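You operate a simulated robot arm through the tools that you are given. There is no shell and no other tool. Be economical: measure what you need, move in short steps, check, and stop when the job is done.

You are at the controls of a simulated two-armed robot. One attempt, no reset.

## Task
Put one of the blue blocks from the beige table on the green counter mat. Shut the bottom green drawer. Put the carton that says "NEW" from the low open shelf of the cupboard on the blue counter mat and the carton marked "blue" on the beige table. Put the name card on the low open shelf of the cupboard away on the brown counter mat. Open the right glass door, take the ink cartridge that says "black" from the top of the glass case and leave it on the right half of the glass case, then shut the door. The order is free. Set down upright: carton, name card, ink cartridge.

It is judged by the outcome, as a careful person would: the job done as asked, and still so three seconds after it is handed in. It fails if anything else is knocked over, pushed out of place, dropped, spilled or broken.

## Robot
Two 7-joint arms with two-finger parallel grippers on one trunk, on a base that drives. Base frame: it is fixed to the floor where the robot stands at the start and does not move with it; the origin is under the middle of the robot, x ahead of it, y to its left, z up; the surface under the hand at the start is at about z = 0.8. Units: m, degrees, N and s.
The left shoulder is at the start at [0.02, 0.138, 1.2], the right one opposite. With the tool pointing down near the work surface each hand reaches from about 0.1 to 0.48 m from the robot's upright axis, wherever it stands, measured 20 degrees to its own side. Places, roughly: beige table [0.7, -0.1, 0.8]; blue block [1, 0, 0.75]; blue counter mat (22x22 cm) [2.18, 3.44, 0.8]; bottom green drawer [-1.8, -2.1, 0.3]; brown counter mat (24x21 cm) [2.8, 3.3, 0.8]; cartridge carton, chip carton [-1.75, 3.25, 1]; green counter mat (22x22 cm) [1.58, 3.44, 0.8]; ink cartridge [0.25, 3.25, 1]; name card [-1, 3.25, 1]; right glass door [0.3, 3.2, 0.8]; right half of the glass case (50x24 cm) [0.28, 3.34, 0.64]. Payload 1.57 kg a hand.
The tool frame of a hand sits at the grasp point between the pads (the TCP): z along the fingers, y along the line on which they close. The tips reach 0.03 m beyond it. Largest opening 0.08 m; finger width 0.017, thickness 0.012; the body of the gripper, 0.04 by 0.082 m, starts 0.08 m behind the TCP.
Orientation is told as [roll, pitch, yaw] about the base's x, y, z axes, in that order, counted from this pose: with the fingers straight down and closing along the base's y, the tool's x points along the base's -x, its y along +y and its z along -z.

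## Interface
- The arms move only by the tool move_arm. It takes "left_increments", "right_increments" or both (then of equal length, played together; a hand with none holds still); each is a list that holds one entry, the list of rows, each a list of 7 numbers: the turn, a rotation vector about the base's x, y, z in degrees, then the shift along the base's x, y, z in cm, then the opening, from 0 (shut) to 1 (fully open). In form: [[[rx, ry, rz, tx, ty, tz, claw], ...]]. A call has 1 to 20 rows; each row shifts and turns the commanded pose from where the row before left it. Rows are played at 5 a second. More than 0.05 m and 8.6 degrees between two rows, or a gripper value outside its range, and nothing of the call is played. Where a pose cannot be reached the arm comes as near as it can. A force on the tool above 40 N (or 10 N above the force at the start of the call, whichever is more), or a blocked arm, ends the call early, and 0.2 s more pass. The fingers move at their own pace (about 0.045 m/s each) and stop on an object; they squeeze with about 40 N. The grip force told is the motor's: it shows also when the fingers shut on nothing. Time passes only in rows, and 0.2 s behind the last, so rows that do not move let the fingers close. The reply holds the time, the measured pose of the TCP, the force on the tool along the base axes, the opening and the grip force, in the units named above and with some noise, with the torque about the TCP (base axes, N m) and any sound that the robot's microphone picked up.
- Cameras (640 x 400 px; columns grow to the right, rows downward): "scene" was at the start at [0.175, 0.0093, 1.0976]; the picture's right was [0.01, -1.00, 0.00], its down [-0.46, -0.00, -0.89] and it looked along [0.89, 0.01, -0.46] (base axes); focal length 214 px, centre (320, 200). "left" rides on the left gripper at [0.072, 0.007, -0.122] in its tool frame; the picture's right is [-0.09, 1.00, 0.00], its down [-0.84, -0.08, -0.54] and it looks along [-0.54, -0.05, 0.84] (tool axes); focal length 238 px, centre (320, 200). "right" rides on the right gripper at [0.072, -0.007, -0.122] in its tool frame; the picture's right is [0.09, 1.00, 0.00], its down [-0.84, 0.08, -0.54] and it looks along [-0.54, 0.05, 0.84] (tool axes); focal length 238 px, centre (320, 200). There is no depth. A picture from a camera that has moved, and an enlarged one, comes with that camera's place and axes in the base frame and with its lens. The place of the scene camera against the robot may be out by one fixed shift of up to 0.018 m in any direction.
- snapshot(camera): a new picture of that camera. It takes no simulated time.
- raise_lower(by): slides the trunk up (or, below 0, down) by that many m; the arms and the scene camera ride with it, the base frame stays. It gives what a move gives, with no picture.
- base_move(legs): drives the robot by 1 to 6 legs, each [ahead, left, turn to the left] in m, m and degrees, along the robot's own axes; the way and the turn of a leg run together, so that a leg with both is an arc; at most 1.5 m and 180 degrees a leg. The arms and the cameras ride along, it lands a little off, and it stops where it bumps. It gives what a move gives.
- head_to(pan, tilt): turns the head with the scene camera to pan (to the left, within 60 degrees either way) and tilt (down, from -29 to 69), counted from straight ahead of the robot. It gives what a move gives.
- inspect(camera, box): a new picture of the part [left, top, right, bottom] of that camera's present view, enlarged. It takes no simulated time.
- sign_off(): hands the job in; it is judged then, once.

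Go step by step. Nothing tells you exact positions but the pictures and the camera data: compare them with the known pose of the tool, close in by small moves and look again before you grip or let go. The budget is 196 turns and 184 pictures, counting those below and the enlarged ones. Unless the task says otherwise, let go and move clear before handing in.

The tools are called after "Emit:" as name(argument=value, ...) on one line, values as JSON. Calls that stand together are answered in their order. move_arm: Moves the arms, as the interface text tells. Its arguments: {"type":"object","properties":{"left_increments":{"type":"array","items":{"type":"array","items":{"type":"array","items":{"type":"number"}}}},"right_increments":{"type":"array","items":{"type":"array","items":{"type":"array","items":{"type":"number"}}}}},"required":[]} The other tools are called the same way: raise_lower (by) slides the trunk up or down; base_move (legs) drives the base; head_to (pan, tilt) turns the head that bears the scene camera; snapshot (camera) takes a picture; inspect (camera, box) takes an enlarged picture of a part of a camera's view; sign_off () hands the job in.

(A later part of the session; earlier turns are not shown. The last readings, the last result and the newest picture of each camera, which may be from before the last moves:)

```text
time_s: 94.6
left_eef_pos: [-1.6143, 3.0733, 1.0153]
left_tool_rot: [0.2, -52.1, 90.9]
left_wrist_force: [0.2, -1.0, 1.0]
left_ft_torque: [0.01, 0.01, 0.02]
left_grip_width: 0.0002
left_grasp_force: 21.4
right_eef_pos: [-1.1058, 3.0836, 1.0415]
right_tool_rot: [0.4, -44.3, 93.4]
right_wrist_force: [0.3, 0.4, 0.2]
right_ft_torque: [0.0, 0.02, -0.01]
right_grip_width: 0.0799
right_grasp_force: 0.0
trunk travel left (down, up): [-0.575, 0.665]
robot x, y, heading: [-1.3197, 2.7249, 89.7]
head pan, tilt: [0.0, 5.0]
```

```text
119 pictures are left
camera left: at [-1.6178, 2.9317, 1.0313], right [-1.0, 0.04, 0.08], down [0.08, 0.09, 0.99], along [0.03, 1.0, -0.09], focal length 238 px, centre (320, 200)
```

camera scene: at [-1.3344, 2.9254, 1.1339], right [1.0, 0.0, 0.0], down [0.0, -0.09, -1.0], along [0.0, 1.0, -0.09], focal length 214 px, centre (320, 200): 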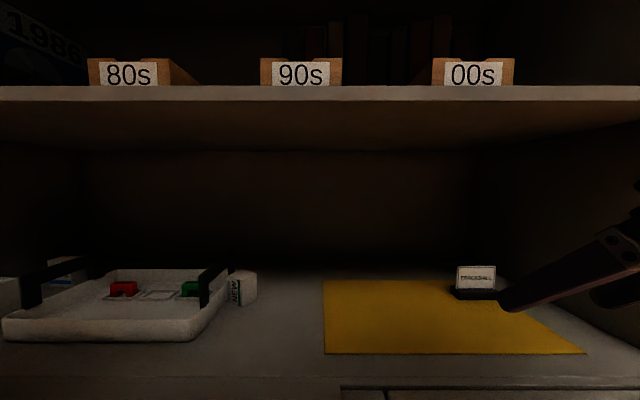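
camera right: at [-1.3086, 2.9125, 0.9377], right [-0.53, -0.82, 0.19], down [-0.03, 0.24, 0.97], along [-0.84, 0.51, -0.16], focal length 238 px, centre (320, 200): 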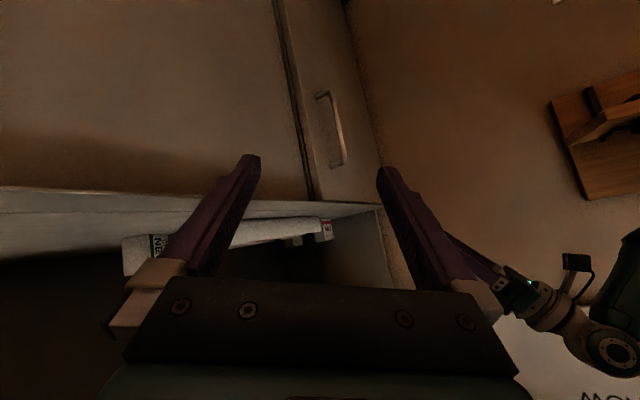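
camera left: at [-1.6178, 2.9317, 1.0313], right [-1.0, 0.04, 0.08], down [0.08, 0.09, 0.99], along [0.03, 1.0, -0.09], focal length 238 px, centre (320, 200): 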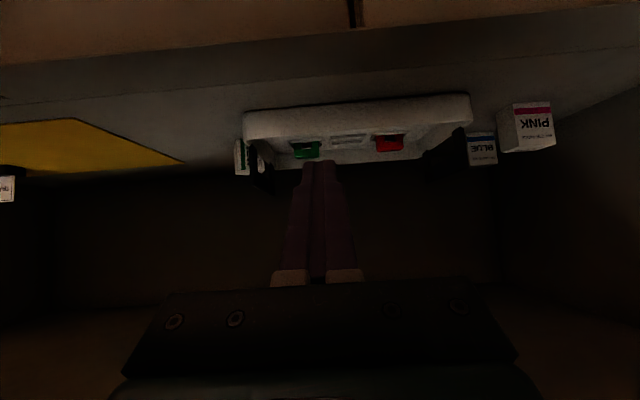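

Carton confirmed around (-1.477, 3.335). Get closer, then pass the closed fingertips over the carton.

Emit:
base_move(legs=[[0.1, 0, 0]])

Emit:
move_arm(left_increments=[[[0, 0, 0, 4.9, 0, -0.5, 0], [0, 0, 0, 4.9, 0, -0.5, 0], [0, 0, 0, 4.6, 0, -0.5, 0], [0, 0, 0, 0, 4, -0.5, 0], [0, 0, 0, 0, 4, 0, 0]]])

Emit:
snapshot(camera="scene")

Emit:
snapshot(camera="left")

```text
time_s: 95.8
left_eef_pos: [-1.6133, 3.1733, 1.0155]
left_tool_rot: [0.1, -52.2, 91.0]
left_wrist_force: [0.1, 0.3, 0.2]
left_ft_torque: [0.0, 0.0, 0.0]
left_grip_width: 0.0002
left_grasp_force: 21.6
right_eef_pos: [-1.105, 3.185, 1.041]
right_tool_rot: [0.2, -44.3, 93.2]
right_wrist_force: [0.1, -0.2, -0.3]
right_ft_torque: [0.01, -0.03, 0.02]
right_grip_width: 0.0802
right_grasp_force: 0.1
trunk travel left (down, up): [-0.575, 0.665]
robot x, y, heading: [-1.318, 2.8258, 90.2]
head pan, tilt: [0.0, 5.0]
```

```text
time_s: 97.0
left_eef_pos: [-1.4713, 3.2683, 0.9923]
left_tool_rot: [0.2, -52.1, 90.9]
left_wrist_force: [-0.1, -0.1, 0.2]
left_ft_torque: [-0.04, 0.02, 0.0]
left_grip_width: 0.0002
left_grasp_force: 21.2
left hand out of reach, approached as far as the arm can: row 1
right_eef_pos: [-1.105, 3.1846, 1.0417]
right_tool_rot: [0.3, -44.3, 93.4]
right_wrist_force: [0.7, 0.2, 0.2]
right_ft_torque: [0.02, 0.0, 0.02]
right_grip_width: 0.08
right_grasp_force: 0.0
trunk travel left (down, up): [-0.575, 0.665]
robot x, y, heading: [-1.3191, 2.8267, 89.9]
head pan, tilt: [0.0, 5.0]
```

```text
118 pictures are left
camera scene: at [-1.3346, 3.0264, 1.134], right [1.0, 0.0, 0.0], down [0.0, -0.09, -1.0], along [0.0, 1.0, -0.09], focal length 214 px, centre (320, 200)
```

scene: 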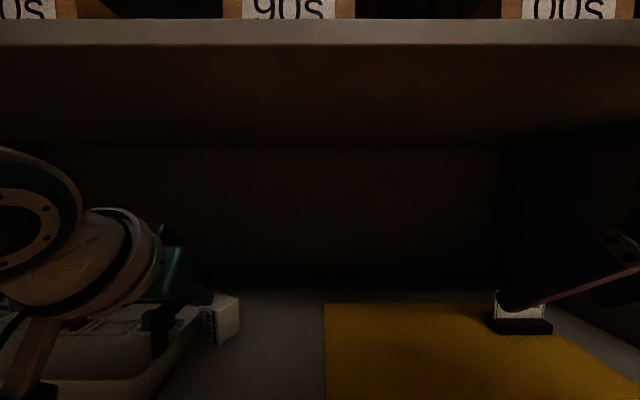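

```text
117 pictures are left
camera left: at [-1.4752, 3.1273, 1.0081], right [-1.0, 0.04, 0.07], down [0.08, 0.09, 0.99], along [0.03, 1.0, -0.09], focal length 238 px, centre (320, 200)
```

left: 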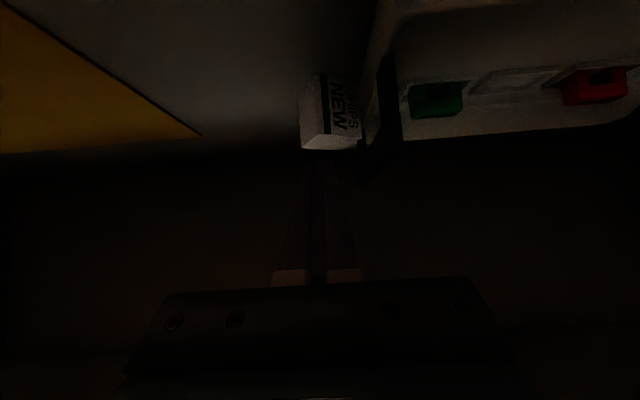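

Good close view: carton near edge at (-1.475, 3.327), back face around y ≈ 3.375. Move over and behind it.

Emit:
move_arm(left_increments=[[[0, 0, 0, -0.3, 3.5, 0, 0], [0, 0, 0, -0.3, 3.5, 0, 0], [0, 0, 0, -0.3, 3.5, 0, 0], [0, 0, 0, 0, 3.3, 0, 0]]])

Emit:
snapshot(camera="scene")

Emit:
snapshot(camera="left")

```text
time_s: 98.0
left_eef_pos: [-1.4837, 3.4084, 0.9896]
left_tool_rot: [0.2, -52.2, 91.0]
left_wrist_force: [-0.7, -0.5, -0.1]
left_ft_torque: [0.01, 0.0, 0.0]
left_grip_width: 0.0001
left_grasp_force: 22.1
right_eef_pos: [-1.1041, 3.1841, 1.0411]
right_tool_rot: [0.3, -44.2, 93.3]
right_wrist_force: [0.8, 0.7, -0.1]
right_ft_torque: [0.0, 0.0, -0.01]
right_grip_width: 0.0801
right_grasp_force: 0.1
trunk travel left (down, up): [-0.575, 0.665]
robot x, y, heading: [-1.3213, 2.8275, 90.4]
head pan, tilt: [0.0, 5.0]
```

```text
116 pictures are left
camera scene: at [-1.3346, 3.0264, 1.134], right [1.0, 0.0, 0.0], down [0.0, -0.09, -1.0], along [0.0, 1.0, -0.09], focal length 214 px, centre (320, 200)
```

scene: 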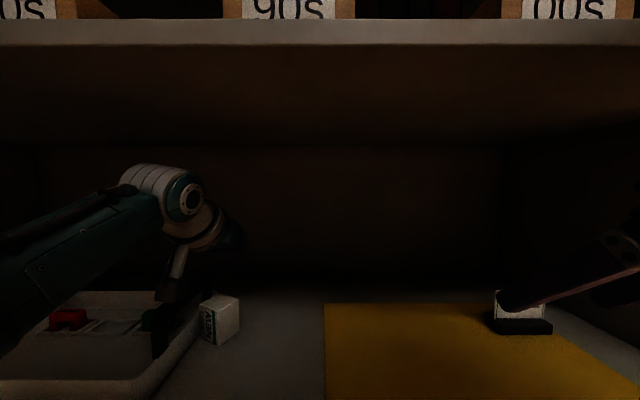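

```text
115 pictures are left
camera left: at [-1.4882, 3.2672, 1.0051], right [-1.0, 0.04, 0.07], down [0.08, 0.09, 0.99], along [0.03, 1.0, -0.09], focal length 238 px, centre (320, 200)
```

left: 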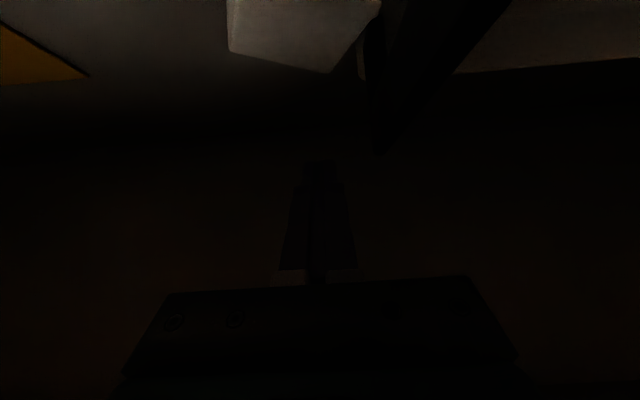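

The camera box under the hand would come near the tray handle, so I'll steepen the hand to 40° and shift slightly right while descending behind the carton.

Emit:
move_arm(left_increments=[[[-6, 0, 0, 0.5, 0.3, -0.8, 0], [-6, 0, 0, 0.5, 0.3, -0.8, 0], [0, 0, 0, 0.3, 0, -1.8, 0], [0, 0, 0, 0, 0, -1.8, 0]]])

Emit:
snapshot(camera="scene")

Emit:
inspect(camera="scene", box=[120, 230, 280, 380])

```text
time_s: 99.0
left_eef_pos: [-1.469, 3.4127, 0.938]
left_tool_rot: [0.5, -40.1, 90.7]
left_wrist_force: [0.0, -0.2, -0.1]
left_ft_torque: [0.0, 0.02, 0.02]
left_grip_width: 0.0
left_grasp_force: 21.6
right_eef_pos: [-1.1056, 3.1845, 1.0417]
right_tool_rot: [0.3, -44.3, 93.3]
right_wrist_force: [0.0, 0.9, 0.0]
right_ft_torque: [0.0, 0.0, -0.02]
right_grip_width: 0.0801
right_grasp_force: 0.0
trunk travel left (down, up): [-0.575, 0.665]
robot x, y, heading: [-1.3227, 2.8249, 90.2]
head pan, tilt: [0.0, 5.0]
```

```text
114 pictures are left
camera scene: at [-1.3346, 3.0261, 1.1339], right [1.0, 0.0, 0.0], down [0.0, -0.09, -1.0], along [0.0, 1.0, -0.09], focal length 214 px, centre (320, 200)
```

scene: 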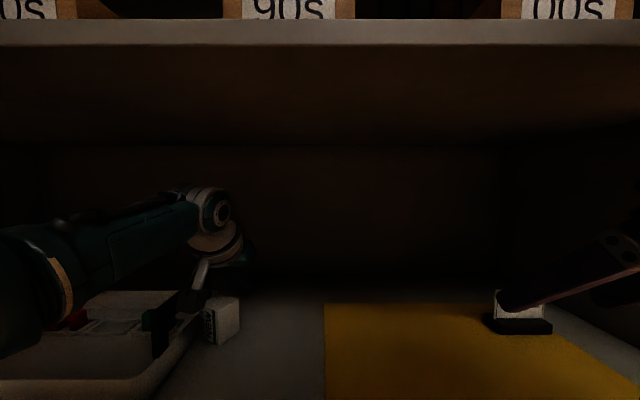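

```text
2.67 times, centred on (200, 305) of scene
camera zoom: at [-1.3346, 3.0261, 1.1339], right [1.0, 0.0, 0.0], down [0.0, -0.09, -1.0], along [0.0, 1.0, -0.09], focal length 572 px, centre (640, -80)
```

zoom: 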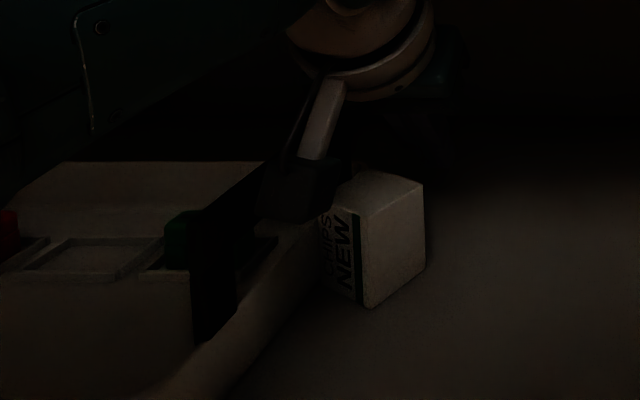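

No contact so far. Now rake slowly toward the front and slightly right.

Emit:
move_arm(left_increments=[[[0, 0, 0, 0, 0, -0.8, 0], [0, 0, 0, 0.3, -2, 0, 0], [0, 0, 0, 0.3, -2, 0, 0], [0, 0, 0, 0.4, -2, 0, 0], [0, 0, 0, 0.4, -2, 0, 0]]])

Emit:
inspect(camera="scene", box=[80, 220, 340, 390])

Emit:
snapshot(camera="left")

```text
time_s: 100.2
left_eef_pos: [-1.456, 3.3311, 0.9314]
left_tool_rot: [0.4, -40.0, 90.7]
left_wrist_force: [0.5, 0.1, -0.4]
left_ft_torque: [-0.02, 0.03, 0.04]
left_grip_width: 0.0
left_grasp_force: 21.4
right_eef_pos: [-1.1049, 3.1848, 1.0411]
right_tool_rot: [0.3, -44.2, 93.4]
right_wrist_force: [0.5, -1.1, -0.6]
right_ft_torque: [0.0, 0.01, -0.01]
right_grip_width: 0.0803
right_grasp_force: 0.0
trunk travel left (down, up): [-0.575, 0.665]
robot x, y, heading: [-1.3214, 2.8295, 90.2]
head pan, tilt: [0.0, 5.0]
```

```text
2.35 times, centred on (210, 305) of scene
camera zoom: at [-1.3345, 3.0261, 1.1339], right [1.0, 0.0, 0.0], down [0.0, -0.09, -1.0], along [0.0, 1.0, -0.09], focal length 505 px, centre (579, -47)
```

zoom: 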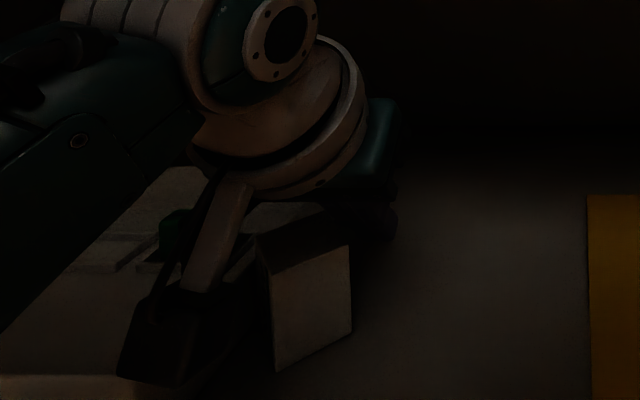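

```text
111 pictures are left
camera left: at [-1.4591, 3.1965, 0.9765], right [-1.0, 0.05, 0.07], down [0.08, 0.29, 0.95], along [0.03, 0.95, -0.3], focal length 238 px, centre (320, 200)
```

left: 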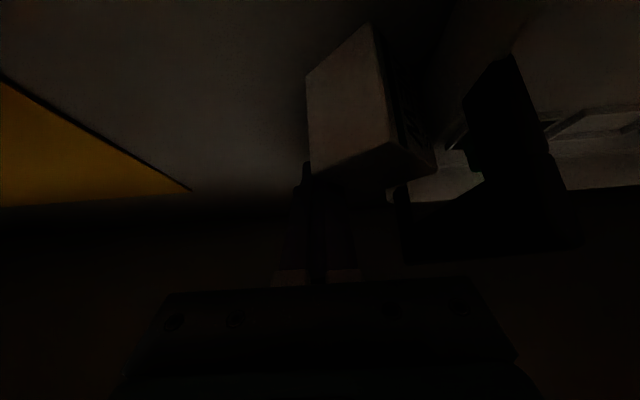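

The carton rotated nicely (its top end now points to the back). Re-seat the fingertips behind its middle and pull it further forward, past the tray front.

Emit:
move_arm(left_increments=[[[0, 0, 0, 0.5, 2, 0, 0], [0, 0, 0, 0, 2.5, 0, 0], [0, 0, 0, -2.5, 0, 0, 0], [0, 0, 0, 0.2, -2, 0, 0], [0, 0, 0, 0.3, -2, 0, 0], [0, 0, 0, 0.3, -2, 0, 0], [0, 0, 0, 0.3, -2, 0, 0], [0, 0, 0, 0.3, -2, 0, 0]]])

Emit:
snapshot(camera="left")

Emit:
inspect(camera="scene", box=[80, 220, 340, 390])

```text
time_s: 102.0
left_eef_pos: [-1.4614, 3.2755, 0.9313]
left_tool_rot: [0.4, -40.1, 90.7]
left_wrist_force: [0.7, 1.0, -0.2]
left_ft_torque: [0.01, -0.03, 0.0]
left_grip_width: 0.0001
left_grasp_force: 21.1
right_eef_pos: [-1.1064, 3.184, 1.0429]
right_tool_rot: [0.4, -44.3, 93.4]
right_wrist_force: [-0.4, 0.0, 0.3]
right_ft_torque: [-0.01, 0.02, -0.03]
right_grip_width: 0.08
right_grasp_force: 0.0
trunk travel left (down, up): [-0.575, 0.665]
robot x, y, heading: [-1.3161, 2.8297, 90.1]
head pan, tilt: [0.0, 5.0]
```

```text
110 pictures are left
camera left: at [-1.4664, 3.1418, 0.9762], right [-1.0, 0.05, 0.07], down [0.08, 0.29, 0.95], along [0.03, 0.95, -0.3], focal length 238 px, centre (320, 200)
```

left: 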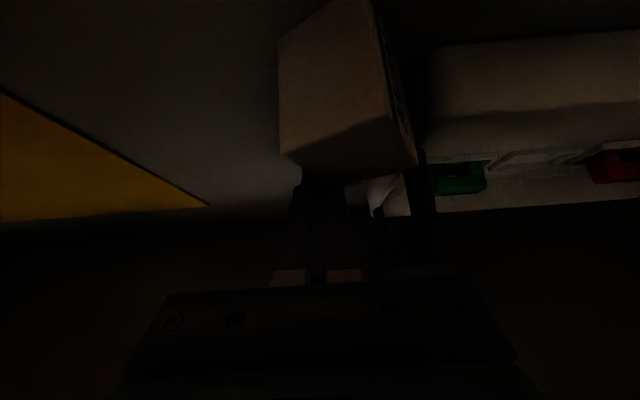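

```text
2.35 times, centred on (210, 305) of scene
camera zoom: at [-1.3346, 3.0261, 1.1339], right [1.0, 0.0, 0.0], down [0.0, -0.09, -1.0], along [0.0, 1.0, -0.09], focal length 505 px, centre (579, -47)
```

zoom: 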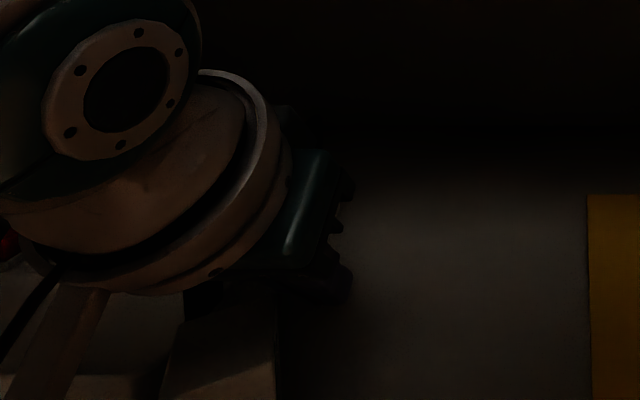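

Pull another 4 cm, then lift off and back up to look.

Emit:
move_arm(left_increments=[[[0, 0, 0, 0.3, -2, 0, 0], [0, 0, 0, 0.3, -2, 0, 0], [0, 0, 0, 0, 0.8, 0, 0], [0, 0, 0, 0, 0.5, 3, 0], [0, 0, 0, 0, 0, 3, 0]]])

Emit:
base_move(legs=[[-0.25, 0, 0]])

Emit:
snapshot(camera="left")

Emit:
snapshot(camera="scene")

```text
time_s: 103.2
left_eef_pos: [-1.4571, 3.2509, 0.9898]
left_tool_rot: [0.5, -40.1, 90.7]
left_wrist_force: [0.1, -0.2, 0.1]
left_ft_torque: [0.03, -0.01, -0.02]
left_grip_width: 0.0
left_grasp_force: 21.1
right_eef_pos: [-1.1058, 3.1843, 1.0423]
right_tool_rot: [0.3, -44.3, 93.3]
right_wrist_force: [-0.3, -0.2, 0.1]
right_ft_torque: [0.0, 0.04, 0.04]
right_grip_width: 0.0802
right_grasp_force: 0.1
trunk travel left (down, up): [-0.575, 0.665]
robot x, y, heading: [-1.318, 2.8237, 90.0]
head pan, tilt: [0.0, 5.0]
```

```text
time_s: 105.0
left_eef_pos: [-1.4573, 3.0066, 0.9917]
left_tool_rot: [0.5, -40.0, 90.9]
left_wrist_force: [-0.9, 0.2, 0.4]
left_ft_torque: [0.0, -0.04, 0.03]
left_grip_width: 0.0002
left_grasp_force: 21.8
right_eef_pos: [-1.1052, 2.9425, 1.0434]
right_tool_rot: [0.2, -44.4, 93.6]
right_wrist_force: [-1.0, 0.2, -0.2]
right_ft_torque: [-0.01, 0.03, -0.01]
right_grip_width: 0.0803
right_grasp_force: 0.0
trunk travel left (down, up): [-0.575, 0.665]
robot x, y, heading: [-1.3196, 2.5803, 90.0]
head pan, tilt: [0.0, 5.0]
```

```text
108 pictures are left
camera left: at [-1.4606, 2.8728, 1.0359], right [-1.0, 0.05, 0.07], down [0.08, 0.29, 0.95], along [0.03, 0.95, -0.3], focal length 238 px, centre (320, 200)
```

left: 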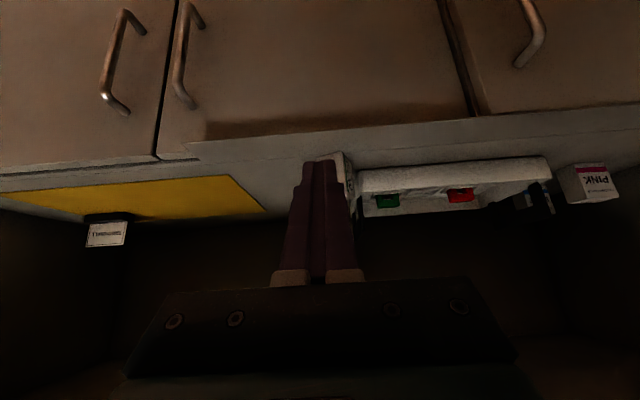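

```text
107 pictures are left
camera scene: at [-1.3346, 2.7831, 1.1339], right [1.0, 0.0, 0.0], down [0.0, -0.09, -1.0], along [0.0, 1.0, -0.09], focal length 214 px, centre (320, 200)
```

scene: 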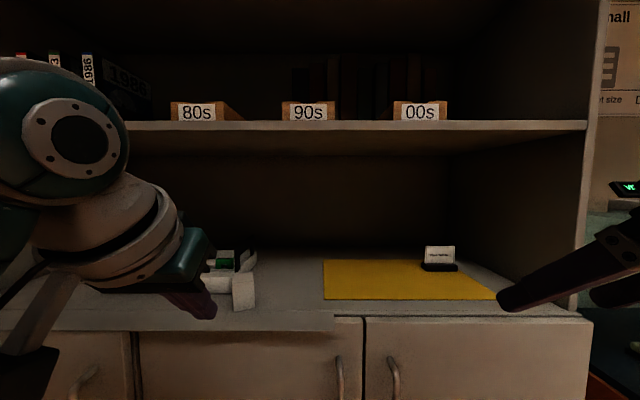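

Emit:
inspect(camera="scene", box=[190, 240, 310, 330])

Emit:
inspect(camera="left", box=[270, 120, 430, 220])

```text
4.44 times, centred on (250, 285) of scene
camera zoom: at [-1.3346, 2.7831, 1.1339], right [1.0, 0.0, 0.0], down [0.0, -0.09, -1.0], along [0.0, 1.0, -0.09], focal length 953 px, centre (631, -178)
```

zoom: 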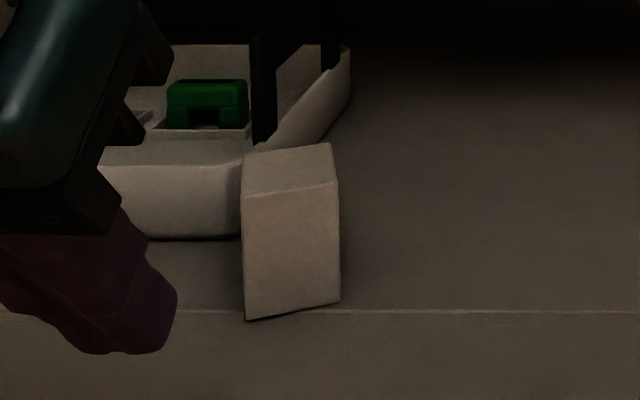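

```text
4.00 times, centred on (350, 170) of left
camera zoom: at [-1.4606, 2.8728, 1.0359], right [-1.0, 0.05, 0.07], down [0.08, 0.29, 0.95], along [0.03, 0.95, -0.3], focal length 953 px, centre (200, 320)
```

zoom: 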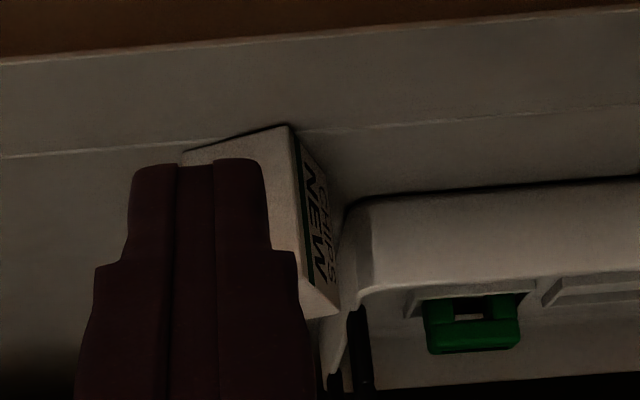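

The carton now sits clear in front of the tray at about (-1.475, 3.180), its blank bottom facing me, turned ~19°. I'll set the left hand nearly vertical with yaw +19° and approach from the front.

Emit:
move_arm(left_increments=[[[-7, 0, 0, 0, -2.5, -0.6, 1], [-7, 0, 0, 0, -2.5, -0.6, 1], [-7, 0, 0, 0, -2.5, -0.6, 1], [-7, 0, 0, 0, -2.5, -0.6, 1], [-7, 0, 0, 0, -2.5, -0.6, 1], [0, 0, 6, 0.5, 0, -1, 1], [0, 0, 6, 0.5, 0, -1, 1], [0, 0, 6, 0.5, 0, -1, 1]]])

Emit:
base_move(legs=[[0.18, 0, 0]])

Emit:
snapshot(camera="left")

Emit:
snapshot(camera="scene")

```text
time_s: 107.0
left_eef_pos: [-1.4854, 2.9233, 0.8529]
left_tool_rot: [5.6, -7.7, 110.3]
left_wrist_force: [-0.4, -0.2, 0.0]
left_ft_torque: [0.0, -0.08, 0.0]
left_grip_width: 0.0801
left_grasp_force: 0.1
left hand out of reach, approached as far as the arm can: row 2, 3, 4, 5
right_eef_pos: [-1.1056, 2.9418, 1.0417]
right_tool_rot: [0.3, -44.3, 93.5]
right_wrist_force: [0.2, 0.3, -0.4]
right_ft_torque: [0.0, -0.01, 0.0]
right_grip_width: 0.0801
right_grasp_force: 0.1
trunk travel left (down, up): [-0.575, 0.665]
robot x, y, heading: [-1.3202, 2.5857, 90.4]
head pan, tilt: [0.0, 5.0]
stopped in row 8 (left hand): the arm was blocked; the commanded pose is now the measured one
```

```text
time_s: 108.5
left_eef_pos: [-1.4847, 3.1046, 0.8508]
left_tool_rot: [5.4, -7.5, 110.4]
left_wrist_force: [0.1, 0.5, 0.9]
left_ft_torque: [-0.01, 0.0, -0.01]
left_grip_width: 0.0799
left_grasp_force: 0.0
right_eef_pos: [-1.1082, 3.1249, 1.0428]
right_tool_rot: [0.3, -44.3, 93.4]
right_wrist_force: [0.4, -0.8, -0.2]
right_ft_torque: [0.02, 0.01, 0.03]
right_grip_width: 0.08
right_grasp_force: 0.1
trunk travel left (down, up): [-0.575, 0.665]
robot x, y, heading: [-1.3163, 2.7618, 90.0]
head pan, tilt: [0.0, 5.0]
```

```text
104 pictures are left
camera left: at [-1.4502, 3.0245, 0.961], right [-0.96, -0.27, 0.11], down [-0.14, 0.76, 0.64], along [-0.25, 0.59, -0.76], focal length 238 px, centre (320, 200)
```

left: 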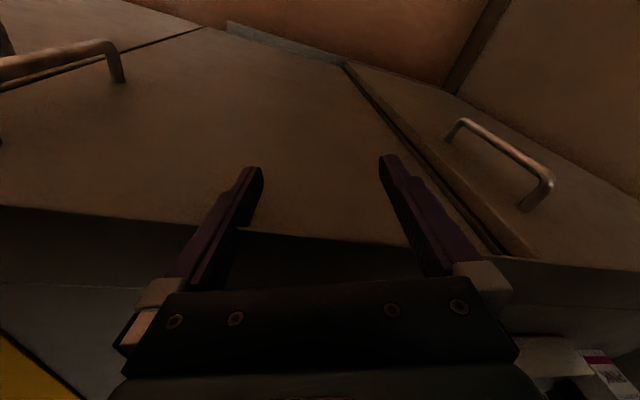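

```text
103 pictures are left
camera scene: at [-1.3353, 2.9651, 1.134], right [1.0, 0.0, 0.0], down [0.0, -0.09, -1.0], along [0.0, 1.0, -0.09], focal length 214 px, centre (320, 200)
```

scene: 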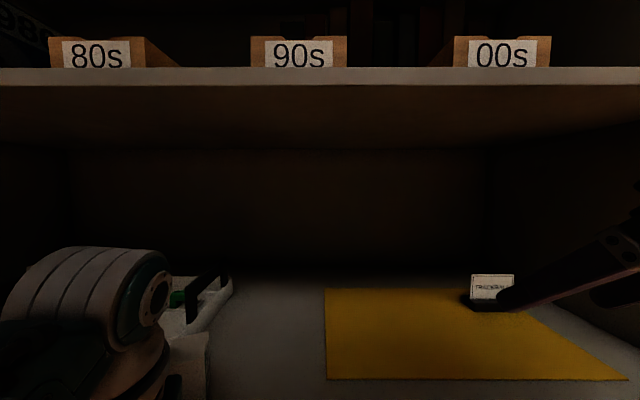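

The hand sank below shelf level during that move (arm was blocked). Back up, raise the hand, and re-aim.

Emit:
base_move(legs=[[-0.13, 0, 0]])

Emit:
move_arm(left_increments=[[[0, 0, 0, 0, 0, 2, 1], [0, 0, 0, 0, 0, 2, 1], [0, 0, 0, 0, 0, 2, 1], [0, 0, 0, 0, 0, 2, 1]]])

Emit:
snapshot(camera="left")

Emit:
snapshot(camera="scene")

```text
time_s: 109.8
left_eef_pos: [-1.4855, 2.9754, 0.8513]
left_tool_rot: [5.7, -7.6, 110.4]
left_wrist_force: [-0.3, -0.7, 0.1]
left_ft_torque: [0.01, 0.02, 0.01]
left_grip_width: 0.0799
left_grasp_force: 0.0
right_eef_pos: [-1.1055, 2.9941, 1.0418]
right_tool_rot: [0.3, -44.3, 93.4]
right_wrist_force: [-0.2, 0.0, 0.4]
right_ft_torque: [0.04, 0.02, 0.01]
right_grip_width: 0.0801
right_grasp_force: 0.1
trunk travel left (down, up): [-0.575, 0.665]
robot x, y, heading: [-1.3163, 2.6349, 90.2]
head pan, tilt: [0.0, 5.0]
```

```text
time_s: 110.8
left_eef_pos: [-1.5155, 2.9923, 0.9052]
left_tool_rot: [8.9, -8.8, 111.0]
left_wrist_force: [0.5, 0.7, 0.4]
left_ft_torque: [0.0, 0.01, -0.02]
left_grip_width: 0.0801
left_grasp_force: 0.1
left hand out of reach, approached as far as the arm can: row 3, 4
right_eef_pos: [-1.1049, 2.9947, 1.041]
right_tool_rot: [0.3, -44.3, 93.5]
right_wrist_force: [-1.1, -0.2, -0.7]
right_ft_torque: [-0.01, 0.01, -0.01]
right_grip_width: 0.0802
right_grasp_force: 0.1
trunk travel left (down, up): [-0.575, 0.665]
robot x, y, heading: [-1.3203, 2.641, 89.8]
head pan, tilt: [0.0, 5.0]
```

```text
102 pictures are left
camera left: at [-1.4719, 2.9118, 1.0119], right [-0.94, -0.29, 0.17], down [-0.12, 0.75, 0.65], along [-0.31, 0.59, -0.75], focal length 238 px, centre (320, 200)
```

left: 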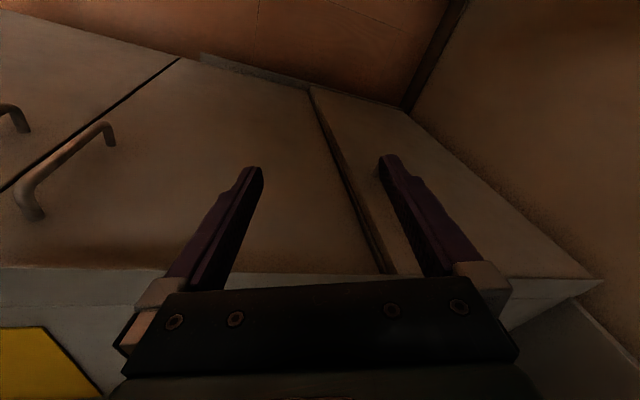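

```text
101 pictures are left
camera scene: at [-1.3346, 2.8357, 1.1339], right [1.0, 0.0, 0.0], down [0.0, -0.09, -1.0], along [0.0, 1.0, -0.09], focal length 214 px, centre (320, 200)
```

scene: 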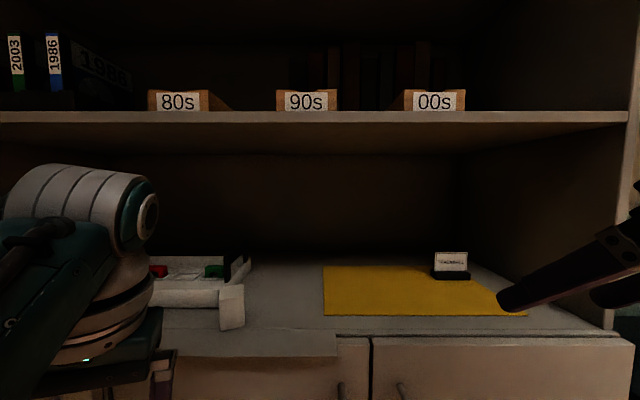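

The arm is in an awkward, elbow-low posture. Raising the trunk 0.12 m should give it room; then level the hand.

Emit:
raise_lower(by=0.12)

Emit:
move_arm(left_increments=[[[0, 0, 0, 1.5, -1, -1, 1], [0, 0, 0, 1.5, -1, -1, 1], [0, 0, 0, 1.5, -1, -1, 1]]])

```text
time_s: 112.3
left_eef_pos: [-1.5144, 2.9912, 1.0246]
left_tool_rot: [8.4, -8.8, 111.3]
left_wrist_force: [-1.1, -0.4, 0.3]
left_ft_torque: [0.01, 0.03, 0.01]
left_grip_width: 0.0801
left_grasp_force: 0.0
right_eef_pos: [-1.1061, 2.9947, 1.1611]
right_tool_rot: [0.3, -44.3, 93.4]
right_wrist_force: [0.4, 0.0, -0.4]
right_ft_torque: [0.05, 0.02, 0.01]
right_grip_width: 0.0799
right_grasp_force: 0.1
trunk travel left (down, up): [-0.695, 0.545]
robot x, y, heading: [-1.3182, 2.6355, 90.3]
head pan, tilt: [0.0, 5.0]
```

```text
time_s: 113.3
left_eef_pos: [-1.4873, 2.9669, 0.9958]
left_tool_rot: [10.4, -10.3, 111.9]
left_wrist_force: [-0.6, 0.3, -0.3]
left_ft_torque: [-0.02, 0.02, 0.03]
left_grip_width: 0.0798
left_grasp_force: 0.0
right_eef_pos: [-1.1066, 2.9932, 1.1618]
right_tool_rot: [0.3, -44.3, 93.4]
right_wrist_force: [-0.3, -0.5, 0.9]
right_ft_torque: [0.01, -0.03, -0.02]
right_grip_width: 0.0801
right_grasp_force: 0.1
trunk travel left (down, up): [-0.695, 0.545]
robot x, y, heading: [-1.3198, 2.634, 90.2]
head pan, tilt: [0.0, 5.0]
stopped in row 3 (left hand): the arm was blocked; the commanded pose is now the measured one
```

Blocked again; I'll bring the left hand to its neutral orientation in free space to recover a good posture.

Emit:
move_arm(left_increments=[[[-1.4, -3.2, -5.5, 0, 1, 1, 1], [-1.4, -3.2, -5.5, 0, 1, 1, 1], [-1.4, -3.2, -5.5, 0, 1, 1, 1], [-1.4, -3.2, -5.5, 0, 1, 1, 1]]])

Emit:
head_to(pan=20, tilt=35)

Emit:
snapshot(camera="scene")

```text
time_s: 114.3
left_eef_pos: [-1.4974, 3.0157, 1.0256]
left_tool_rot: [-0.1, -2.2, 91.2]
left_wrist_force: [0.9, 0.4, -0.4]
left_ft_torque: [-0.05, 0.01, 0.0]
left_grip_width: 0.08
left_grasp_force: 0.0
left hand out of reach, approached as far as the arm can: row 3, 4
right_eef_pos: [-1.1054, 2.995, 1.1614]
right_tool_rot: [0.3, -44.4, 93.4]
right_wrist_force: [-0.2, 0.5, 0.7]
right_ft_torque: [-0.01, 0.04, 0.05]
right_grip_width: 0.0799
right_grasp_force: 0.0
trunk travel left (down, up): [-0.695, 0.545]
robot x, y, heading: [-1.314, 2.6303, 90.2]
head pan, tilt: [0.0, 5.0]
```

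```text
time_s: 115.2
left_eef_pos: [-1.4993, 3.0155, 1.0261]
left_tool_rot: [-0.4, -2.1, 92.0]
left_wrist_force: [-0.4, 0.1, -0.8]
left_ft_torque: [0.02, 0.01, 0.04]
left_grip_width: 0.0797
left_grasp_force: 0.0
right_eef_pos: [-1.1073, 2.9946, 1.1614]
right_tool_rot: [0.2, -44.3, 93.4]
right_wrist_force: [-0.3, 0.6, 0.2]
right_ft_torque: [0.02, 0.04, -0.02]
right_grip_width: 0.0798
right_grasp_force: 0.1
trunk travel left (down, up): [-0.695, 0.545]
robot x, y, heading: [-1.3157, 2.6342, 90.2]
head pan, tilt: [20.0, 35.0]
```

```text
100 pictures are left
camera scene: at [-1.3582, 2.8313, 1.2145], right [0.96, 0.26, 0.0], down [0.13, -0.47, -0.87], along [-0.23, 0.84, -0.49], focal length 214 px, centre (320, 200)
```

scene: 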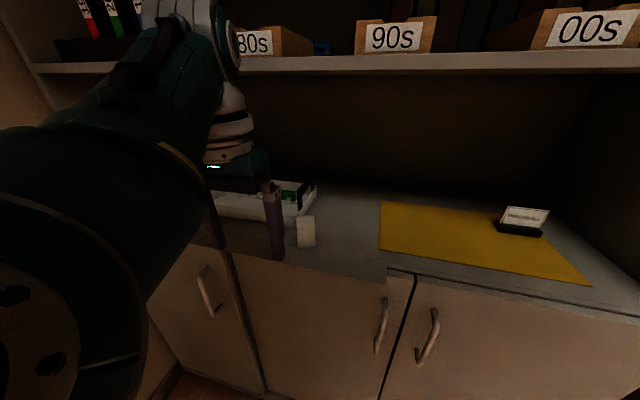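

Posture is recovered. Now tilt forward 20° with yaw +10°, and lower to grasp height while still in front of the shelf.

Emit:
move_arm(left_increments=[[[5, 0, 2, 0.5, -0.5, -2, 1], [5, 0, 2, 0.5, -0.5, -2, 1], [5, 0, 2, 0.5, -0.5, -2, 1], [5, 0, 2, 0.5, -0.5, -2, 1]]])

Emit:
snapshot(camera="left")

```text
time_s: 116.4
left_eef_pos: [-1.5136, 3.0011, 0.95]
left_tool_rot: [3.6, -24.0, 97.7]
left_wrist_force: [-0.2, -0.3, 0.1]
left_ft_torque: [-0.03, 0.02, 0.01]
left_grip_width: 0.0797
left_grasp_force: 0.1
right_eef_pos: [-1.107, 2.994, 1.1618]
right_tool_rot: [0.3, -44.3, 93.4]
right_wrist_force: [1.0, -0.4, -0.1]
right_ft_torque: [-0.01, -0.01, 0.0]
right_grip_width: 0.08
right_grasp_force: 0.0
trunk travel left (down, up): [-0.695, 0.545]
robot x, y, heading: [-1.3135, 2.6373, 90.0]
head pan, tilt: [20.0, 35.0]
stopped in row 4 (left hand): the arm was blocked; the commanded pose is now the measured one
```

```text
99 pictures are left
camera left: at [-1.4977, 2.8877, 1.0313], right [-0.99, -0.08, 0.09], down [0.03, 0.56, 0.83], along [-0.11, 0.83, -0.55], focal length 238 px, centre (320, 200)
```

left: 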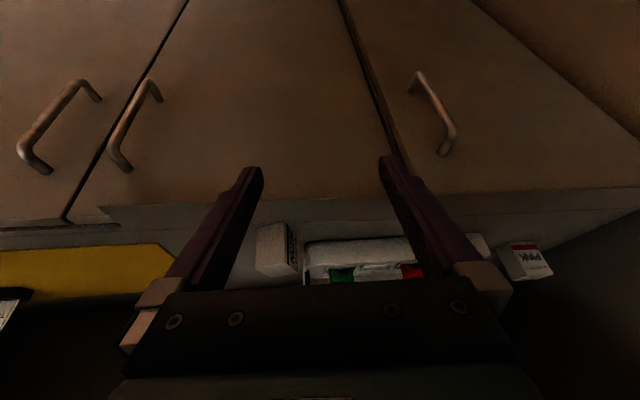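

Emit:
base_move(legs=[[0.09, 0, 0]])

Emit:
move_arm(left_increments=[[[0, 0, 0, 2, -0.5, 0, 1], [0, 0, 3, 2.5, -0.5, 0, 1]]])

Emit:
snapshot(camera="left")

```text
time_s: 117.5
left_eef_pos: [-1.5127, 3.0904, 0.9494]
left_tool_rot: [3.3, -23.9, 97.9]
left_wrist_force: [0.8, 0.0, -0.2]
left_ft_torque: [0.03, -0.02, -0.01]
left_grip_width: 0.0801
left_grasp_force: 0.1
right_eef_pos: [-1.1067, 3.0838, 1.1628]
right_tool_rot: [0.2, -44.3, 93.5]
right_wrist_force: [1.1, -0.3, -0.1]
right_ft_torque: [0.01, 0.01, 0.0]
right_grip_width: 0.0799
right_grasp_force: 0.0
trunk travel left (down, up): [-0.695, 0.545]
robot x, y, heading: [-1.3226, 2.7233, 90.3]
head pan, tilt: [20.0, 35.0]
```

```text
time_s: 118.3
left_eef_pos: [-1.518, 3.0864, 0.9549]
left_tool_rot: [10.5, -25.8, 98.9]
left_wrist_force: [-0.3, 0.2, -0.4]
left_ft_torque: [0.03, -0.01, 0.02]
left_grip_width: 0.0799
left_grasp_force: 0.1
right_eef_pos: [-1.1072, 3.0828, 1.1628]
right_tool_rot: [0.3, -44.2, 93.5]
right_wrist_force: [-0.2, -0.5, 0.4]
right_ft_torque: [0.01, 0.02, 0.03]
right_grip_width: 0.0802
right_grasp_force: 0.0
trunk travel left (down, up): [-0.695, 0.545]
robot x, y, heading: [-1.3166, 2.7268, 90.1]
head pan, tilt: [20.0, 35.0]
stopped in row 2 (left hand): the arm was blocked; the commanded pose is now the measured one
```

```text
98 pictures are left
camera left: at [-1.485, 2.9722, 1.0295], right [-0.97, -0.15, 0.2], down [0.09, 0.55, 0.83], along [-0.24, 0.82, -0.52], focal length 238 px, centre (320, 200)
```

left: 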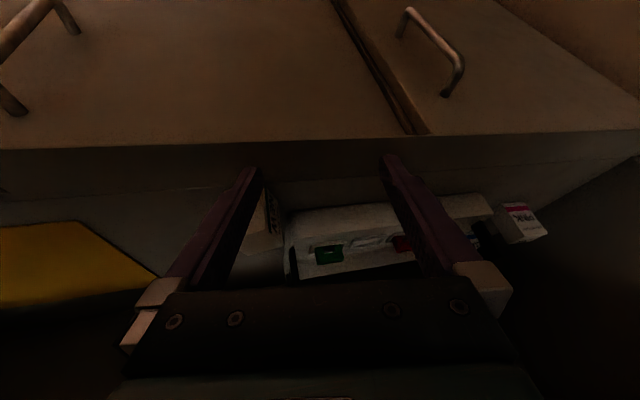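

Arm blocks when moving inward, so I'll undo that and shift the base right instead.

Emit:
move_arm(left_increments=[[[1, -4, -1, -1, 0.5, 0, 1], [1, -4, -1, -1, 0.5, 0, 1]]])

Emit:
base_move(legs=[[0, -0.055, 0]])

Emit:
snapshot(camera="left")

```text
time_s: 118.9
left_eef_pos: [-1.5318, 3.0958, 0.9535]
left_tool_rot: [0.3, -26.1, 101.3]
left_wrist_force: [0.0, 0.2, -0.1]
left_ft_torque: [0.03, -0.03, 0.01]
left_grip_width: 0.0799
left_grasp_force: 0.0
right_eef_pos: [-1.1063, 3.0845, 1.1619]
right_tool_rot: [0.3, -44.3, 93.6]
right_wrist_force: [-0.4, 0.4, -0.4]
right_ft_torque: [0.02, 0.02, 0.01]
right_grip_width: 0.0801
right_grasp_force: 0.1
trunk travel left (down, up): [-0.695, 0.545]
robot x, y, heading: [-1.3183, 2.7217, 90.2]
head pan, tilt: [20.0, 35.0]
```

```text
time_s: 119.9
left_eef_pos: [-1.4797, 3.0955, 0.9538]
left_tool_rot: [0.5, -26.0, 101.3]
left_wrist_force: [-0.3, 0.5, 0.1]
left_ft_torque: [-0.01, -0.04, 0.01]
left_grip_width: 0.0801
left_grasp_force: 0.1
right_eef_pos: [-1.052, 3.085, 1.1615]
right_tool_rot: [0.3, -44.3, 93.5]
right_wrist_force: [-0.6, 1.3, 0.0]
right_ft_torque: [0.0, -0.01, 0.0]
right_grip_width: 0.08
right_grasp_force: 0.0
trunk travel left (down, up): [-0.695, 0.545]
robot x, y, heading: [-1.2655, 2.7279, 90.3]
head pan, tilt: [20.0, 35.0]
```

```text
97 pictures are left
camera left: at [-1.4619, 2.9779, 1.0292], right [-0.99, -0.12, 0.05], down [-0.02, 0.52, 0.85], along [-0.13, 0.85, -0.52], focal length 238 px, centre (320, 200)
```

left: 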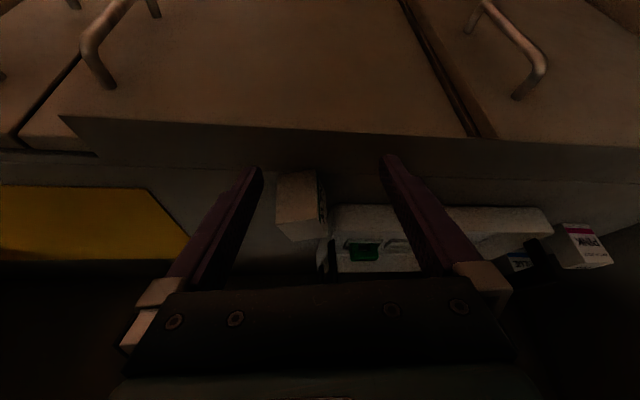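

Good alignment. Lower to grasp height and slide forward around the carton.

Emit:
move_arm(left_increments=[[[0, 0, 0, 0, 0, -1.5, 1], [0, 0, 0, 0, 0, -1.5, 1], [0, 0, 0, 0.2, 2.8, 0, 1], [0, 0, 0, 0.1, 2.8, 0, 1], [0, 0, 0, 0.1, 2.6, 0, 1]]])

Emit:
snapshot(camera="left")

```text
time_s: 121.1
left_eef_pos: [-1.4752, 3.1748, 0.9234]
left_tool_rot: [0.5, -26.0, 101.4]
left_wrist_force: [0.1, 0.5, 0.2]
left_ft_torque: [0.02, 0.02, -0.03]
left_grip_width: 0.0802
left_grasp_force: 0.0
right_eef_pos: [-1.0537, 3.0847, 1.1623]
right_tool_rot: [0.2, -44.3, 93.5]
right_wrist_force: [0.4, -0.9, -0.7]
right_ft_torque: [0.0, -0.02, -0.03]
right_grip_width: 0.08
right_grasp_force: 0.1
trunk travel left (down, up): [-0.695, 0.545]
robot x, y, heading: [-1.2629, 2.7263, 90.1]
head pan, tilt: [20.0, 35.0]
```

```text
96 pictures are left
camera left: at [-1.4579, 3.0571, 0.9988], right [-0.99, -0.12, 0.05], down [-0.02, 0.52, 0.85], along [-0.13, 0.85, -0.52], focal length 238 px, centre (320, 200)
```

left: 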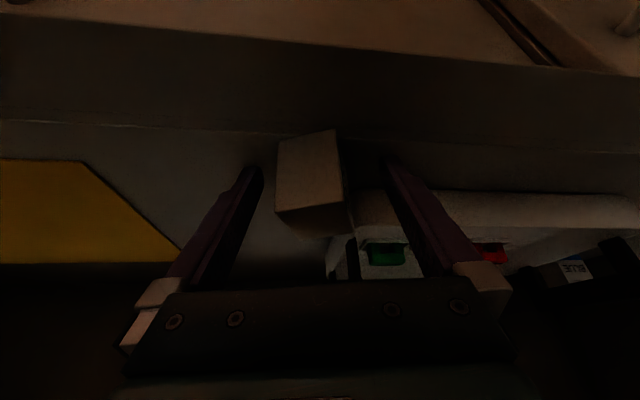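

Carton is between the fingers. Close and lift a little.

Emit:
move_arm(left_increments=[[[0, 0, 0, 0, 0, 0, 0.3], [0, 0, 0, 0, 0, 0, 0], [0, 0, 0, 0, 0, 0, 0], [0, 0, 0, 0, 0, 0, 0], [0, 0, 0, 0, 0, 1, 0], [0, 0, 0, 0, -1.5, 1, 0]]])

Emit:
snapshot(camera="left")

```text
time_s: 122.5
left_eef_pos: [-1.4766, 3.16, 0.9449]
left_tool_rot: [0.6, -26.0, 101.3]
left_wrist_force: [0.6, 0.0, -1.3]
left_ft_torque: [-0.03, 0.0, -0.01]
left_grip_width: 0.0391
left_grasp_force: 40.1
right_eef_pos: [-1.0518, 3.0843, 1.1618]
right_tool_rot: [0.3, -44.2, 93.5]
right_wrist_force: [-0.2, -0.3, 0.4]
right_ft_torque: [0.0, -0.03, -0.02]
right_grip_width: 0.0799
right_grasp_force: 0.1
trunk travel left (down, up): [-0.695, 0.545]
robot x, y, heading: [-1.2609, 2.7282, 90.1]
head pan, tilt: [20.0, 35.0]
```

```text
95 pictures are left
camera left: at [-1.4588, 3.0429, 1.0205], right [-0.99, -0.12, 0.05], down [-0.02, 0.52, 0.85], along [-0.13, 0.85, -0.52], focal length 238 px, centre (320, 200)
```

left: 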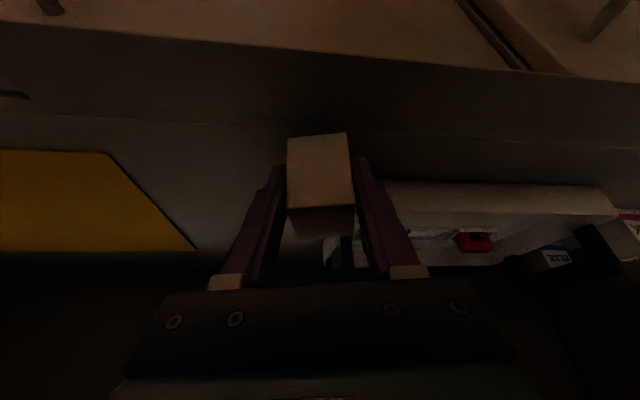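

Held firmly and aligned. Now lift and tilt the hand forward ~52° more so the carton's bottom turns downward, checking the pose.

Emit:
move_arm(left_increments=[[[0, 0, 0, 0, 0, 2.5, 0], [0, 0, 0, 0, 0, 2.5, 0], [7.35, 1.47, 0, 0, 0, 0, 0], [7.35, 1.47, 0, 0, 0, 0, 0], [7.35, 1.47, 0, 0, 0, 0, 0], [7.35, 1.47, 0, 0, 0, 0, 0], [7.35, 1.47, 0, 0, 0, 0, 0], [7.35, 1.47, 0, 0, 0, 0, 0], [7.35, 1.47, 0, 0, 0, 0, 0]]])

Emit:
head_to(pan=15, tilt=30)

Emit:
snapshot(camera="scene")

```text
time_s: 124.5
left_eef_pos: [-1.4785, 3.1603, 0.9914]
left_tool_rot: [6.2, -78.4, 95.3]
left_wrist_force: [0.0, 0.9, 0.2]
left_ft_torque: [0.0, -0.04, 0.0]
left_grip_width: 0.0392
left_grasp_force: 39.6
right_eef_pos: [-1.0522, 3.085, 1.1619]
right_tool_rot: [0.3, -44.2, 93.4]
right_wrist_force: [-0.6, 0.1, 0.5]
right_ft_torque: [0.01, 0.03, 0.0]
right_grip_width: 0.0798
right_grasp_force: 0.0
trunk travel left (down, up): [-0.695, 0.545]
robot x, y, heading: [-1.265, 2.7258, 90.4]
head pan, tilt: [20.0, 35.0]
```

```text
time_s: 125.1
left_eef_pos: [-1.4809, 3.1628, 0.9935]
left_tool_rot: [5.4, -78.8, 96.5]
left_wrist_force: [-0.2, -0.4, -1.5]
left_ft_torque: [0.02, 0.01, -0.01]
left_grip_width: 0.0393
left_grasp_force: 40.5
right_eef_pos: [-1.0529, 3.0857, 1.1615]
right_tool_rot: [0.2, -44.4, 93.5]
right_wrist_force: [0.2, 0.5, -0.3]
right_ft_torque: [-0.01, 0.03, -0.02]
right_grip_width: 0.0801
right_grasp_force: 0.0
trunk travel left (down, up): [-0.695, 0.545]
robot x, y, heading: [-1.2652, 2.7238, 90.2]
head pan, tilt: [15.0, 30.0]
```

```text
94 pictures are left
camera scene: at [-1.3048, 2.921, 1.2135], right [0.96, 0.26, 0.0], down [0.13, -0.48, -0.87], along [-0.23, 0.84, -0.5], focal length 214 px, centre (320, 200)
```

scene: 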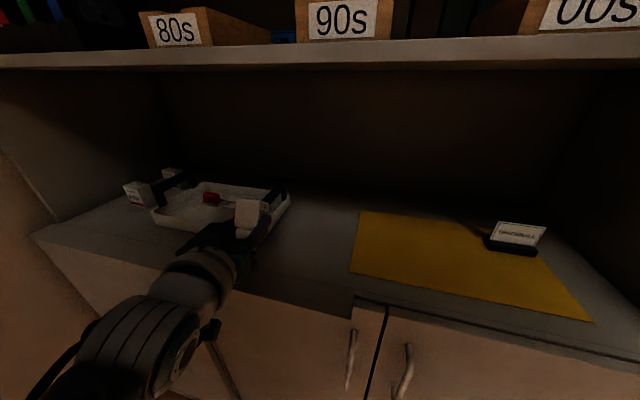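

Tilted 78° as planned. Lower the carton onto the front of the shelf until its edge touches.

Emit:
move_arm(left_increments=[[[0, 0, 0, 0.3, 2, -2.2, 0], [0, 0, 0, 0.3, 0, -2.2, 0], [0, 0, 0, 0, 0, -1.5, 0], [0, 0, 0, 0, 0, -0.5, 0], [0, 0, 0, 0, 0, -0.4, 0]]])

Emit:
inspect(camera="scene", box=[140, 170, 320, 290])

```text
time_s: 126.3
left_eef_pos: [-1.4752, 3.1814, 0.9271]
left_tool_rot: [6.8, -78.7, 95.0]
left_wrist_force: [0.2, -0.8, -1.5]
left_ft_torque: [-0.01, 0.02, 0.0]
left_grip_width: 0.0393
left_grasp_force: 40.1
right_eef_pos: [-1.0531, 3.0844, 1.1611]
right_tool_rot: [0.3, -44.2, 93.5]
right_wrist_force: [-0.5, -0.2, -0.6]
right_ft_torque: [0.01, 0.02, -0.03]
right_grip_width: 0.08
right_grasp_force: 0.0
trunk travel left (down, up): [-0.695, 0.545]
robot x, y, heading: [-1.2656, 2.7265, 90.0]
head pan, tilt: [15.0, 30.0]
```

```text
3.33 times, centred on (230, 230) of scene
camera zoom: at [-1.3047, 2.921, 1.2135], right [0.96, 0.26, 0.0], down [0.13, -0.48, -0.87], along [-0.23, 0.84, -0.5], focal length 715 px, centre (620, 100)
```

zoom: 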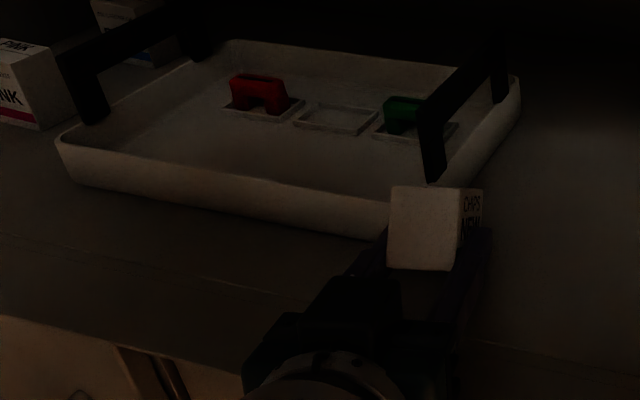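

Emit:
move_arm(left_increments=[[[0, 0, 0, 0, 0, -0.3, 0], [0, 0, 0, 0, 0, -0.3, 0], [0, 0, 0, 0, 0, -0.3, 0]]])

```text
time_s: 127.1
left_eef_pos: [-1.4712, 3.1828, 0.9181]
left_tool_rot: [1.7, -78.7, 100.3]
left_wrist_force: [0.4, -0.1, -1.4]
left_ft_torque: [0.0, 0.01, 0.01]
left_grip_width: 0.0394
left_grasp_force: 39.8
right_eef_pos: [-1.0532, 3.0847, 1.1623]
right_tool_rot: [0.3, -44.3, 93.5]
right_wrist_force: [0.0, 0.1, -0.4]
right_ft_torque: [-0.01, -0.01, 0.01]
right_grip_width: 0.08
right_grasp_force: 0.0
trunk travel left (down, up): [-0.695, 0.545]
robot x, y, heading: [-1.2611, 2.7247, 90.1]
head pan, tilt: [15.0, 30.0]
```

Emit:
move_arm(left_increments=[[[0, 0, 0, 0, 0, -0.3, 0], [0, 0, 0, 0, 0, -0.3, 0], [0, 0, 0, 0, 0, -0.3, 0]]])

Emit:
inspect(camera="scene", box=[180, 200, 320, 290])

```text
time_s: 127.9
left_eef_pos: [-1.4676, 3.1827, 0.91]
left_tool_rot: [0.0, -79.0, 101.8]
left_wrist_force: [2.9, -3.4, 10.4]
left_ft_torque: [0.19, 0.2, 0.0]
left_grip_width: 0.0394
left_grasp_force: 39.7
right_eef_pos: [-1.0532, 3.0844, 1.1623]
right_tool_rot: [0.3, -44.4, 93.5]
right_wrist_force: [-0.3, 0.1, 0.3]
right_ft_torque: [-0.03, 0.0, -0.01]
right_grip_width: 0.0797
right_grasp_force: 0.1
trunk travel left (down, up): [-0.695, 0.545]
robot x, y, heading: [-1.2681, 2.727, 90.6]
head pan, tilt: [15.0, 30.0]
```

```text
4.44 times, centred on (250, 245) of scene
camera zoom: at [-1.3046, 2.9213, 1.2138], right [0.96, 0.26, 0.0], down [0.13, -0.48, -0.87], along [-0.23, 0.84, -0.5], focal length 953 px, centre (631, 0)
```

zoom: 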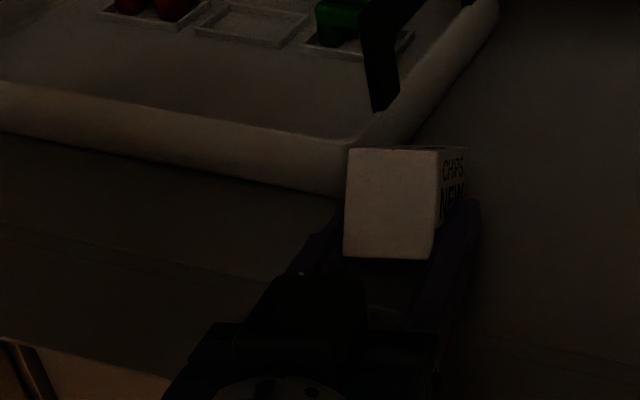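

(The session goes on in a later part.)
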